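You operate a simulated robot arm through the tools that you are given. There is no shell and no other tool. Be economical: measure what you need, move in short steps, check, and stop when the job is done.

Carry out the task below with a simulated robot arm. There is one attempt and no reset: what you move stays moved.

TASK
Put the small green wheel in the steel tray on the top of the red bench.

Only the result counts: the job must be done as asked and must still hold three seconds after the hand-in. Knocking over, shifting, dropping, spilling or breaking anything else fails it.

THE ROBOT
A 6-joint arm with a two-finger parallel gripper, fixed in place. Base frame: the origin is at the foot of the arm, x ahead of it, y to its left, z up; the work surface is at about z = 0. Lengths are in mm, angles in degrees, forces in N, time in s.
With the tool pointing down near the work surface it reaches from about 160 to 420 mm from the base axis. Its first joint turns from -66.0 to 66.0 degrees. Payload 1.57 kg.
Tool frame: the origin (TCP) lies between the finger pads and is the grasp point; the fingertips stand 30 mm ahead of it; z points along the fingers, y is the line along which they close. The gripper opens to 80 mm. The fingers are 17 mm wide and 12 mm thick; the gripper's body (40 by 82 mm) begins 80 mm behind the TCP.
Orientation is that of the tool frame in the base frame, as a unit quaternion [w, x, y, z]. With the fingers straight down and closing along the base's y, the tool's x points along the base's -x, its y along +y and its z along -z.

THE INTERFACE
- The arm moves only by the tool nudge_tool. Its argument "commands" is a list of rows, each a list of 5 numbers: the shift along the tool's x, y, z in mm, then the turn about the tool's z in degrees, then the opening, from 0 (shut) to 1 (fully open). In form: [[tx, ty, tz, spin, grip], ...]. A call has 1 to 12 rows; each row is the pose to reach, as a shift and turn from the pose commanded when the call began, along the tool's axes at that moment. A row lasts 0.2 s, in which the tool goes at most 50 mm and 8.6 degrees; a call with a longer step from one row to the next is refused whole, and so is a gripper value outside its range. A pose out of reach is approached as far as the arm can. The call stops where the force on the tool passes 40 N (or 10 N more than at its start, if that is more) or the arm is blocked; 0.2 s more then pass. Each finger travels about 153 mm/s and halts on what it meets, pressing with about 35 N; the grip force reading is that of the motor and also rises with nothing between the fingers. The clock runs only during rows and for 0.2 s after the last one: add rows that repeat a pose to give the fingers time. The reply holds the time, the measured pose of the TCP, the force on the tool along the base axes, the opening and the grip force, in the units named above and with some noise, and new pictures: "show" is both (left out), scene, wrist or none.
- Cameras (640 x 400 px; columns grow to the right, rows downward): "scene" is fixed at [24.1, -320.7, 432.9]; the picture's right is [0.89, -0.46, 0.00], its down [-0.29, -0.56, -0.77] and it looks along [0.35, 0.69, -0.63] (base axes); focal length 245 px, centre (320, 200). "wrist" rides on the gripper at [72, -7, -122] in the tool frame; the picture's right is [0.09, 1.00, 0.00], its down [-0.84, 0.08, -0.54] and it looks along [-0.54, 0.05, 0.84] (tool axes); focal length 238 px, centre (320, 200). There is no depth. A picture from a camera that has moved, and an enlarged one, comes with that camera's place and axes in the base frame and with its lens. The place of the scene camera against the robot may be out by one fixed shift of up to 25 mm in any direction.
- enlarge(camera, box): a new picture of the part [left, top, right, bottom] of that camera's present view, enlarged. The clock stands still meanwhile.
- job_done(): hands the job in; it is judged then, once.

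Work in short steps. Places have to be worked out from the pictures, the camera data and where the tool is seen: move nearer, look again, correct. Check each grasp and each placing, and mend what went wrong. You have 90 turns and 170 pictures in all, those below and enlarged ones among them. Open the gripper and draw the arm clear of the work before you hand the job in, unless the task says otherwise; then end with one line.

The tools are called after "Call:" as name(argument=value, ...) on one line, values as JSON. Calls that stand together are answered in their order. nudge_tool: Moves the arm, as the interface text tells. Its arguments: {"type":"object","properties":{"commands":{"type":"array","items":{"type":"array","items":{"type":"number"}}},"show":{"type":"string","enum":["both","scene","wrist","none"]}},"required":["commands"]} The other tools are called the same way: enlarge (camera, box) takes an enlarged picture of a part of a camera's view; job_done () hands the job in.

At the start:

```text
time: 0.0
tool_pos: [202.4, 107.7, 262.7]
ee_rot: [0.0, 0.0, 1.0, 0.001]
wrist_force: [-0.2, 0.5, 0.0]
finger_gap: 79.9
gripper_force: 0.0
```

scene: 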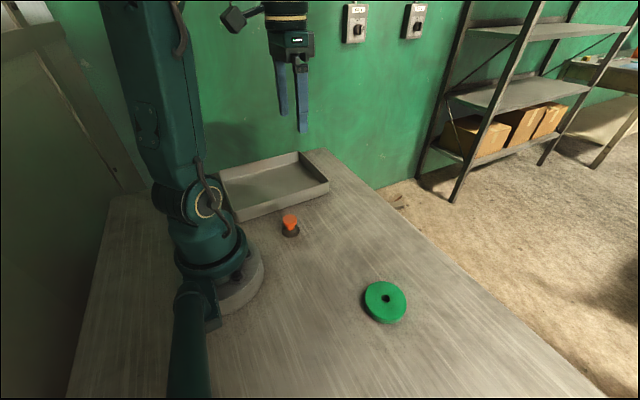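
wrist: 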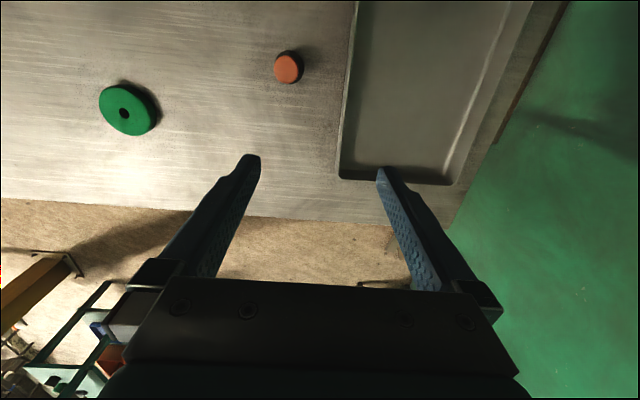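

The view shows a green wheel, an orange-red item and a tray. I'll look closer at them before moving.

Call:
enlarge(camera="scene", box=[200, 130, 440, 340])

Call:
enlarge(camera="wrist", box=[60, 0, 560, 220])

```text
1.90 times, centred on (320, 235) of scene
camera zoom: at [24.1, -320.7, 432.9], right [0.89, -0.46, 0.0], down [-0.29, -0.56, -0.77], along [0.35, 0.69, -0.63], focal length 467 px, centre (320, 133)
```

zoom: 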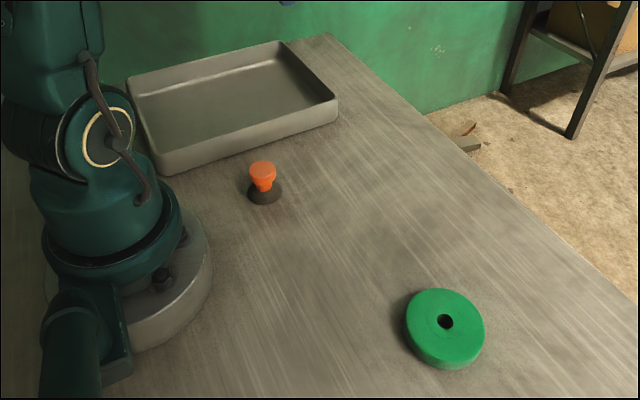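

```text
1.28 times, centred on (310, 110) of wrist
camera zoom: at [130.2, 101.2, 383.1], right [-0.09, 1.0, 0.0], down [0.84, 0.08, 0.54], along [0.54, 0.05, -0.84], focal length 305 px, centre (333, 315)
```

zoom: 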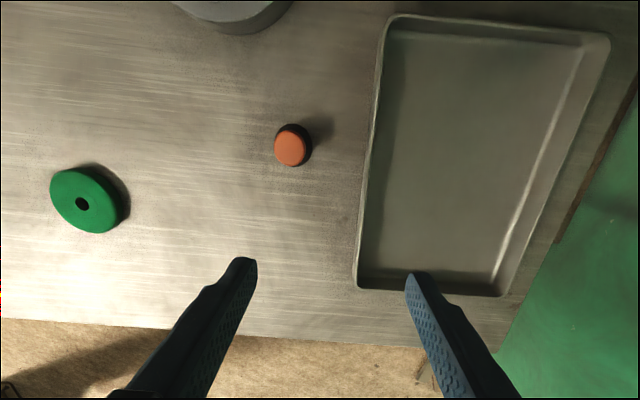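

Only one green wheel and one tray are visible. The bench they're on is grey, not red, but nothing else fits the description. I put the wheel at about (236, -177) with a diameter of about 74 mm, so I'll move above it and measure again.

Call:
nudge_tool(commands=[[-5, -41, 10, 0, 1], [-10, -82, 20, 0, 1], [-15, -123, 35, 0, 1], [-20, -164, 50, 0, 1], [-25, -205, 65, 0, 1], [-30, -246, 80, 0, 1], [-35, -284, 95, 0, 1], [-35, -284, 95, 0, 1]])

```text
time: 1.8
tool_pos: [236.1, -181.1, 171.0]
ee_rot: [0.0, 0.0, 1.0, 0.0]
wrist_force: [0.0, 0.6, -1.0]
finger_gap: 79.9
gripper_force: 0.1
camera wrist: at [163.2, -185.9, 291.8], right [-0.09, 1.0, 0.0], down [0.84, 0.08, 0.54], along [0.54, 0.05, -0.84], focal length 238 px, centre (320, 200)
```

scene: 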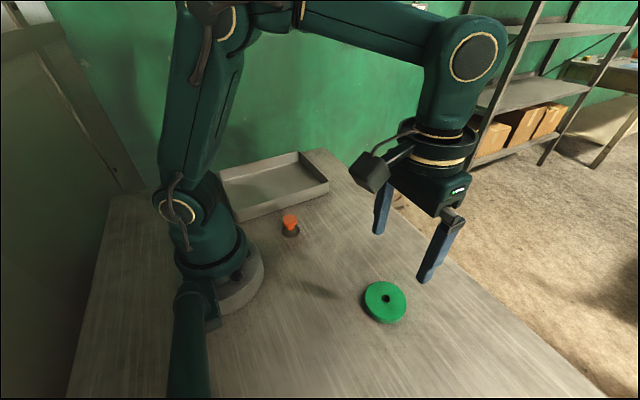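
wrist: 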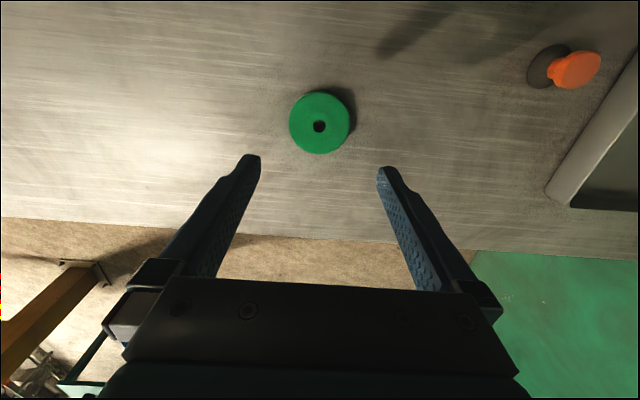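

Call:
enlarge(camera="wrist", box=[240, 70, 400, 170])

Call:
enlarge(camera="scene", box=[340, 260, 430, 340])

```text
4.00 times, centred on (320, 120) of wrist
camera zoom: at [163.2, -185.9, 291.8], right [-0.09, 1.0, 0.0], down [0.84, 0.08, 0.54], along [0.54, 0.05, -0.84], focal length 953 px, centre (320, 520)
```

zoom: 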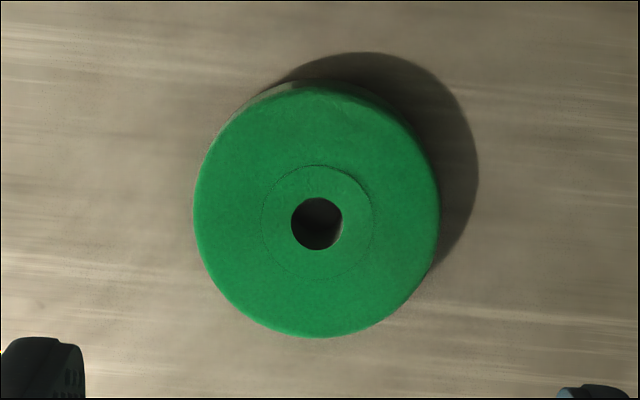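

```text
5.00 times, centred on (385, 300) of scene
camera zoom: at [24.1, -320.7, 432.9], right [0.89, -0.46, 0.0], down [-0.29, -0.56, -0.77], along [0.35, 0.69, -0.63], focal length 1227 px, centre (-5, -300)
```

zoom: 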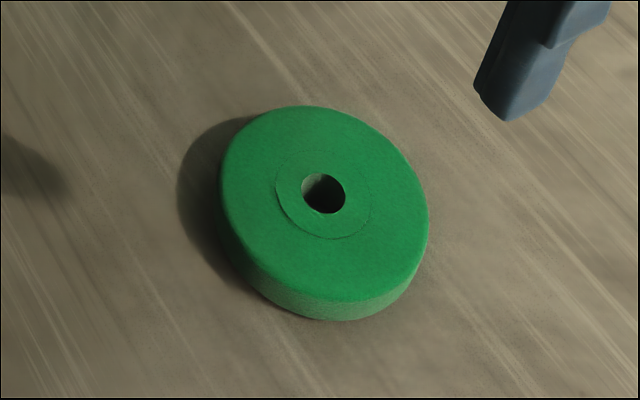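

The wheel is flat, about 70 mm in diameter and 20 mm thick, with its centre near (238, -180). I'll go down to just above it and check that the fingers straddle it.

Call:
nudge_tool(commands=[[-2, 1, 40, 0, 1], [-2, 1, 80, 0, 1], [-2, 1, 105, 0, 1], [-2, 1, 105, 0, 1]])

```text
time: 2.8
tool_pos: [237.1, -175.0, 64.9]
ee_rot: [0.0, 0.0, 1.0, -0.001]
wrist_force: [-0.2, -0.1, -0.3]
finger_gap: 79.8
gripper_force: 0.2
camera wrist: at [165.7, -181.5, 185.0], right [-0.09, 1.0, 0.0], down [0.84, 0.08, 0.54], along [0.54, 0.05, -0.84], focal length 238 px, centre (320, 200)
```

scene: 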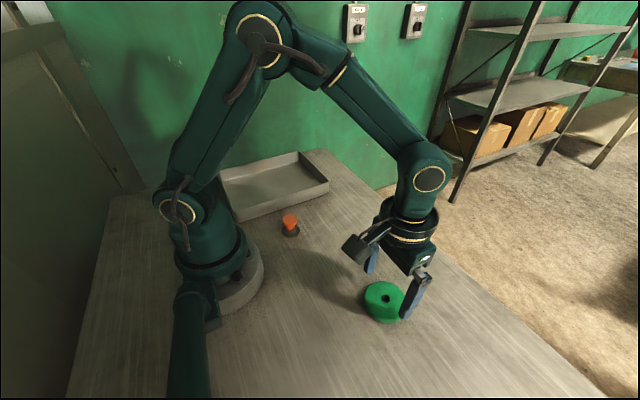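
wrist: 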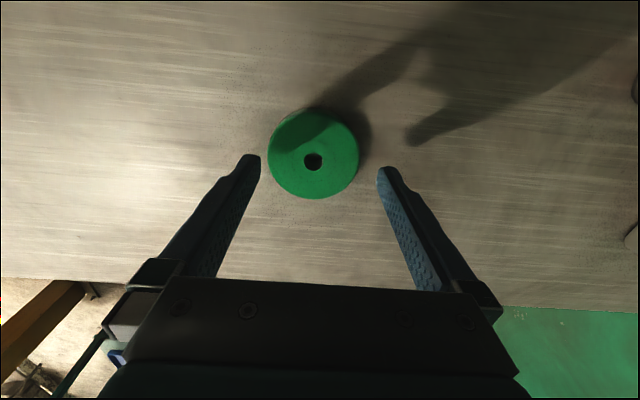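

In the tool frame the wheel's centre sits about 5.8 mm to the -y side of the finger midpoint, and x is right. I'll correct y at this height and recheck.

Call:
nudge_tool(commands=[[0, -5.8, 0, 0, 1], [0, -5.8, 0, 0, 1], [0, -5.8, 0, 0, 1]], show="none")

Call:
enlarge(camera="wrist", box=[230, 100, 410, 212])

```text
time: 3.6
tool_pos: [236.8, -181.9, 63.7]
ee_rot: [-0.001, 0.001, 1.0, -0.001]
wrist_force: [-0.4, 0.8, -0.6]
finger_gap: 80.0
gripper_force: 0.0
```

```text
3.56 times, centred on (320, 156) of wrist
camera zoom: at [165.2, -187.1, 184.5], right [-0.09, 1.0, 0.0], down [0.84, 0.08, 0.54], along [0.54, 0.05, -0.84], focal length 848 px, centre (320, 356)
```

zoom: 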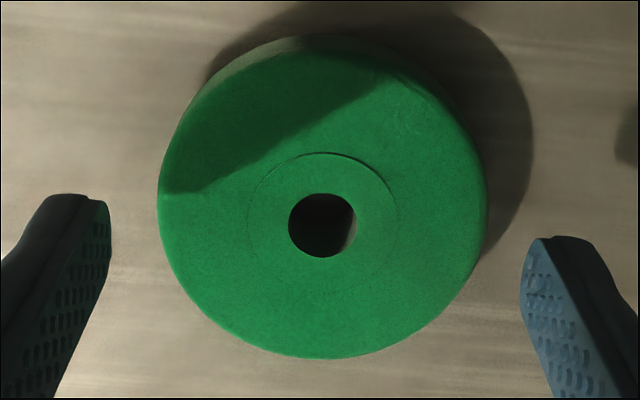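

The wheel is now centred in y and needs about 1.5 mm more in x. I'll go straight down 28 mm with the fingers open.

Call:
nudge_tool(commands=[[-1.5, 0, 10, 0, 1], [-1.5, 0, 20, 0, 1], [-1.5, 0, 28, 0, 1], [-1.5, 0, 28, 0, 1]])

```text
time: 4.6
tool_pos: [241.6, -180.8, 32.8]
ee_rot: [0.0, 0.0, 1.0, 0.0]
wrist_force: [-0.7, -1.1, -0.6]
finger_gap: 80.0
gripper_force: 0.0
camera wrist: at [168.9, -187.7, 155.2], right [-0.09, 1.0, 0.0], down [0.84, 0.08, 0.54], along [0.54, 0.05, -0.84], focal length 238 px, centre (320, 200)
```

scene: 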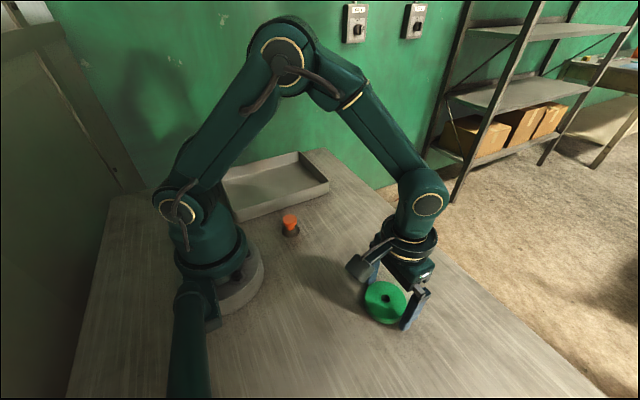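
wrist: 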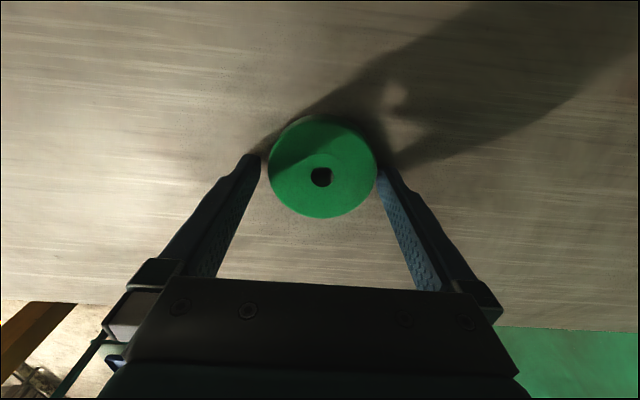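

The fingers straddle the wheel with the centre within about 2 mm. I'll close the gripper.

Call:
nudge_tool(commands=[[1, 0, 0, 0, 0.9], [1, 0, 0, 0, 0.8], [1, 0, 0, 0, 0.6], [1, 0, 0, 0, 0.6]], show="wrist")

```text
time: 5.6
tool_pos: [239.6, -181.7, 36.2]
ee_rot: [0.0, 0.001, 1.0, -0.001]
wrist_force: [0.1, -0.2, 0.3]
finger_gap: 73.6
gripper_force: 34.7
camera wrist: at [167.5, -187.8, 155.6], right [-0.09, 1.0, 0.0], down [0.84, 0.08, 0.54], along [0.54, 0.05, -0.84], focal length 238 px, centre (320, 200)
```

wrist: 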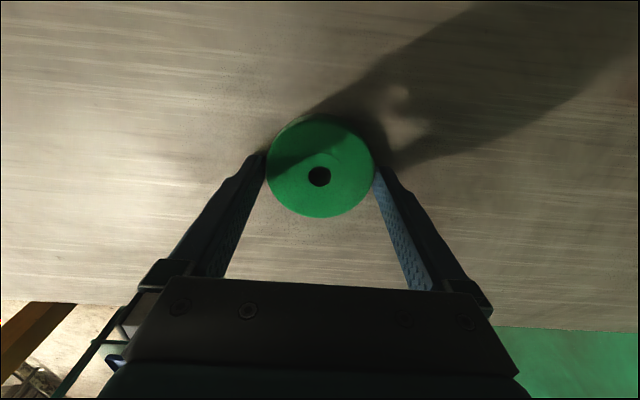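

It's gripped at 73.6 mm with full force. I'll lift it, first by a little and then to about 150 mm.

Call:
nudge_tool(commands=[[0, 0, -10, 0, 0.5], [0, 0, -25, 0, 0.5], [0, 0, -50, 0, 0.5], [0, 0, -80, 0, 0.5], [0, 0, -115, 0, 0.5], [0, 0, -115, 0, 0.5]])

```text
time: 7.0
tool_pos: [237.8, -182.5, 150.2]
ee_rot: [0.0, 0.0, 1.0, -0.001]
wrist_force: [0.0, 0.4, -0.4]
finger_gap: 73.8
gripper_force: 35.0
camera wrist: at [165.6, -188.2, 271.0], right [-0.09, 1.0, 0.0], down [0.84, 0.08, 0.54], along [0.54, 0.05, -0.84], focal length 238 px, centre (320, 200)
```

scene: 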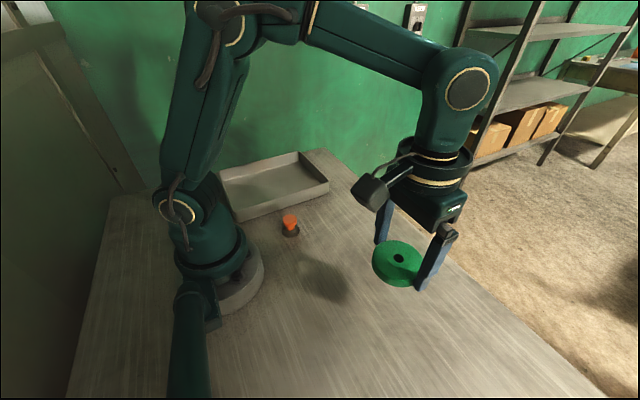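
wrist: 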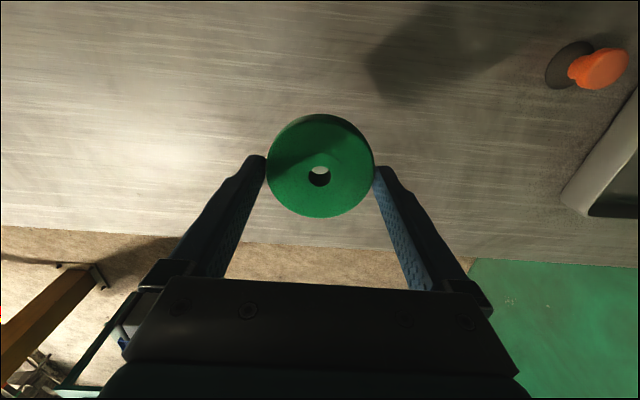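

The wheel is held level. The tray spans about x 50–308 and y 145–345, so I'll carry the wheel at this height to about (200, 235).

Call:
nudge_tool(commands=[[3, 35, 0, 0, 0.5], [6, 72, 0, 0, 0.5], [9, 110, 0, 0, 0.5], [13, 148, 0, 0, 0.5], [17, 186, 0, 0, 0.5], [21, 224, 0, 0, 0.5], [25, 262, 0, 0, 0.5], [28, 300, 0, 0, 0.5], [31, 338, 0, 0, 0.5], [34, 376, 0, 0, 0.5], [37, 415, 0, 0, 0.5], [37, 415, 0, 0, 0.5]])

```text
time: 9.6
tool_pos: [200.5, 234.3, 149.0]
ee_rot: [-0.001, -0.001, 1.0, 0.0]
wrist_force: [-0.4, 0.0, 0.2]
finger_gap: 73.5
gripper_force: 34.5
camera wrist: at [128.5, 227.3, 270.4], right [-0.09, 1.0, 0.0], down [0.84, 0.08, 0.54], along [0.54, 0.05, -0.84], focal length 238 px, centre (320, 200)
```

scene: 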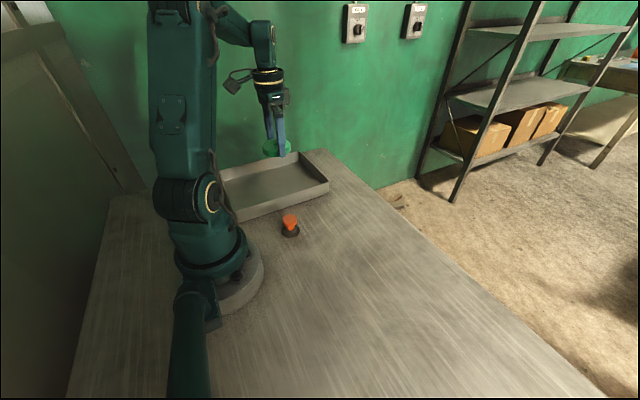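
wrist: 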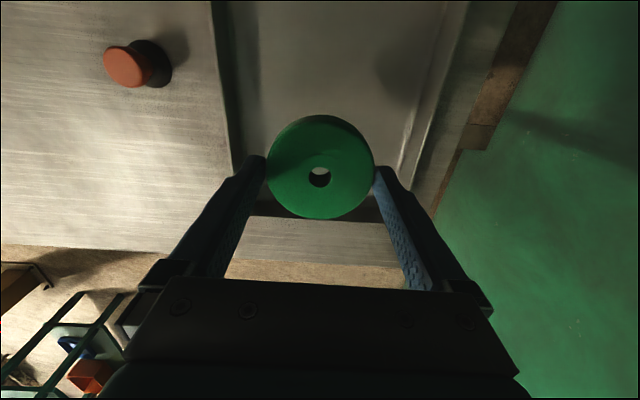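

The wheel is over the tray with clear margins: the inner walls are at y of about 150 and 335, and x of about 305. I'll lower it part way and look.

Call:
nudge_tool(commands=[[0, 5, 25, 0, 0.5], [0, 5, 50, 0, 0.5], [0, 5, 75, 0, 0.5], [0, 5, 85, 0, 0.5], [0, 5, 85, 0, 0.5]])

Call:
enlarge(camera="scene", box=[200, 80, 360, 230])

```text
time: 10.8
tool_pos: [202.1, 240.1, 64.1]
ee_rot: [0.0, -0.001, 1.0, 0.0]
wrist_force: [0.2, -0.1, -0.1]
finger_gap: 73.4
gripper_force: 35.0
camera wrist: at [130.5, 233.1, 184.4], right [-0.09, 1.0, 0.0], down [0.84, 0.08, 0.54], along [0.54, 0.05, -0.84], focal length 238 px, centre (320, 200)
```

scene: 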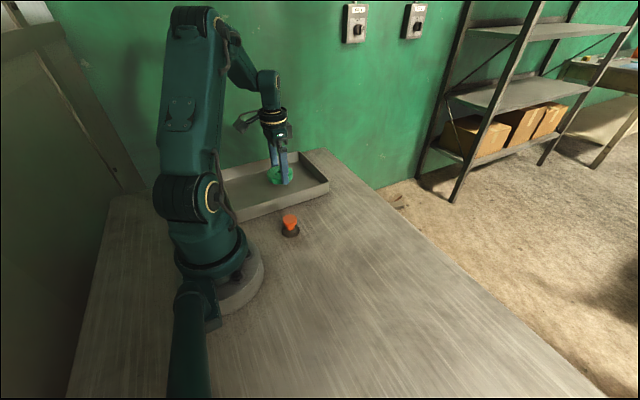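
wrist: 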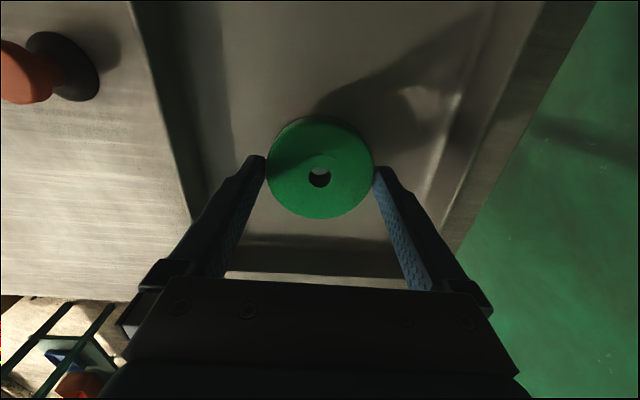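

```text
2.67 times, centred on (280, 155) of scene
camera zoom: at [24.2, -320.7, 432.9], right [0.89, -0.46, 0.0], down [-0.29, -0.56, -0.77], along [0.35, 0.69, -0.63], focal length 654 px, centre (427, 320)
```

zoom: 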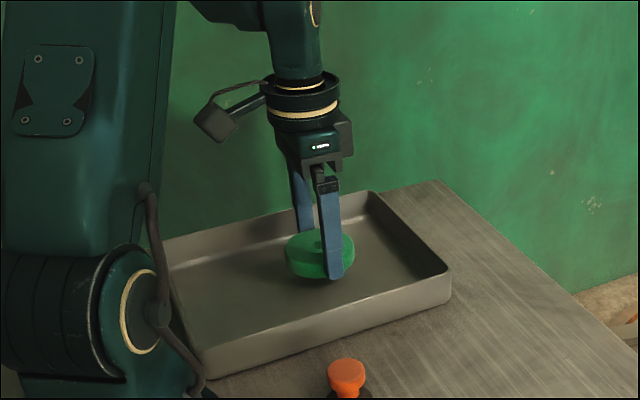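

The wheel is inside the tray walls. I'll lower it in small steps and stop near floor contact.

Call:
nudge_tool(commands=[[0, 0, 10, 0, 0.5], [0, 0, 17, 0, 0.5], [0, 0, 20, 0, 0.5], [0, 0, 22, 0, 0.5], [0, 0, 24, 0, 0.5], [0, 0, 24, 0, 0.5]], show="wrist")

```text
time: 12.2
tool_pos: [201.2, 239.3, 41.2]
ee_rot: [0.0, 0.0, 1.0, 0.0]
wrist_force: [0.7, 0.4, -1.1]
finger_gap: 73.3
gripper_force: 35.0
camera wrist: at [130.6, 232.5, 161.9], right [-0.09, 1.0, 0.0], down [0.84, 0.08, 0.54], along [0.54, 0.05, -0.84], focal length 238 px, centre (320, 200)
```

wrist: 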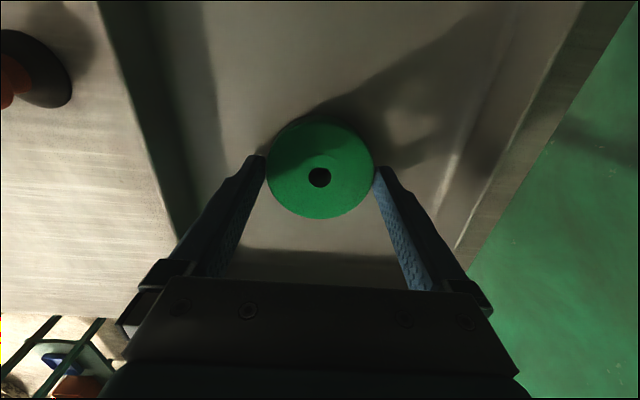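

No contact yet at z of about 41, so I'll go on in 1 mm steps.

Call:
nudge_tool(commands=[[0, 0, 1, 0, 0.5], [0, 0, 2, 0, 0.5], [0, 0, 2, 0, 0.5]], show="none")

```text
time: 13.0
tool_pos: [201.9, 237.6, 38.5]
ee_rot: [0.0, 0.0, 1.0, 0.0]
wrist_force: [0.3, -0.5, 0.3]
finger_gap: 73.4
gripper_force: 35.1
```

Call:
nudge_tool(commands=[[0, 0, 1, 0, 0.5], [0, 0, 1.5, 0, 0.5], [0, 0, 1.5, 0, 0.5]], show="none")

```text
time: 13.8
tool_pos: [203.1, 238.3, 38.6]
ee_rot: [-0.001, 0.0, 1.0, 0.0]
wrist_force: [-1.1, -0.4, 3.3]
finger_gap: 73.3
gripper_force: 34.1
stopped in row 3: the force on the tool passed its limit (the readings are from after the stop); the commanded pose is now the measured one
```

The force limit tripped at z of about 38.5, which means the wheel is on the tray floor. I'll open the gripper.

Call:
nudge_tool(commands=[[0, 0, 0, 0, 0.95], [0, 0, 0, 0, 1], [0, 0, 0, 0, 1]], show="wrist")

```text
time: 14.6
tool_pos: [202.0, 238.8, 38.4]
ee_rot: [0.0, 0.0, 1.0, 0.001]
wrist_force: [-0.7, 1.0, -0.4]
finger_gap: 80.1
gripper_force: 0.1
camera wrist: at [130.0, 232.1, 159.1], right [-0.09, 1.0, 0.0], down [0.84, 0.08, 0.54], along [0.54, 0.05, -0.84], focal length 238 px, centre (320, 200)
```

wrist: 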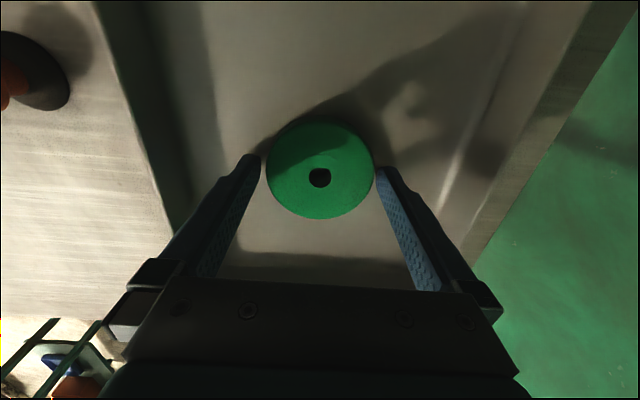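

The wheel is released, so I'll lift straight up and clear.

Call:
nudge_tool(commands=[[0, 0, -10, 0, 1], [0, 0, -25, 0, 1], [0, 0, -50, 0, 1], [0, 0, -90, 0, 1], [0, 0, -130, 0, 1], [0, 0, -170, 0, 1], [0, 0, -170, 0, 1]])

```text
time: 16.2
tool_pos: [201.6, 240.2, 208.3]
ee_rot: [-0.001, 0.0, 1.0, 0.001]
wrist_force: [-0.4, -0.8, -0.9]
finger_gap: 80.0
gripper_force: 0.0
camera wrist: at [129.8, 235.1, 329.3], right [-0.09, 1.0, 0.0], down [0.84, 0.08, 0.54], along [0.54, 0.05, -0.84], focal length 238 px, centre (320, 200)
```

scene: 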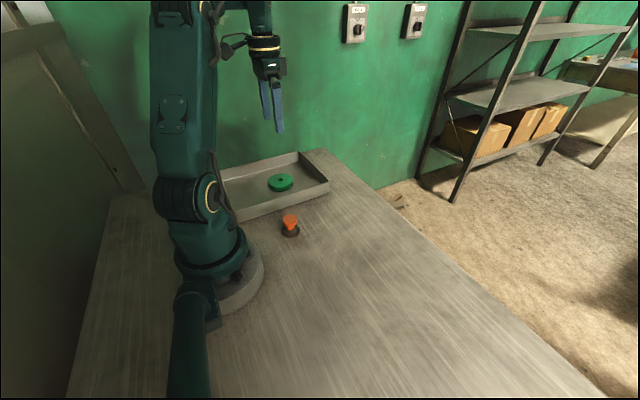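
wrist: 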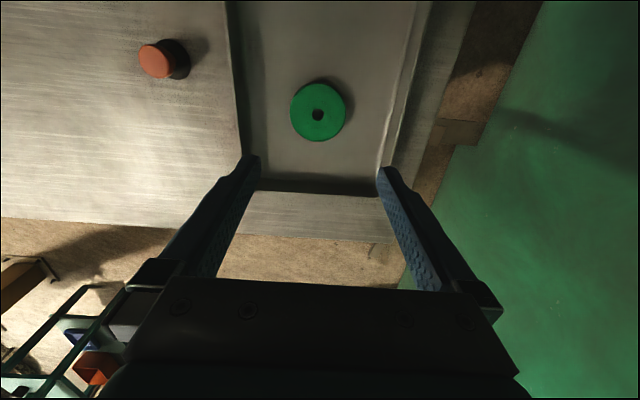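

The wheel lies flat in the tray, nothing else has moved, and the arm is clear. I'm handing the job in.

Call:
job_done()

```text
The job is handed in.
```

The green wheel is lying flat in the steel tray and nothing else was moved; the bench the tray stands on looks grey rather than red, but it was the only tray in sight and this was the only green wheel.
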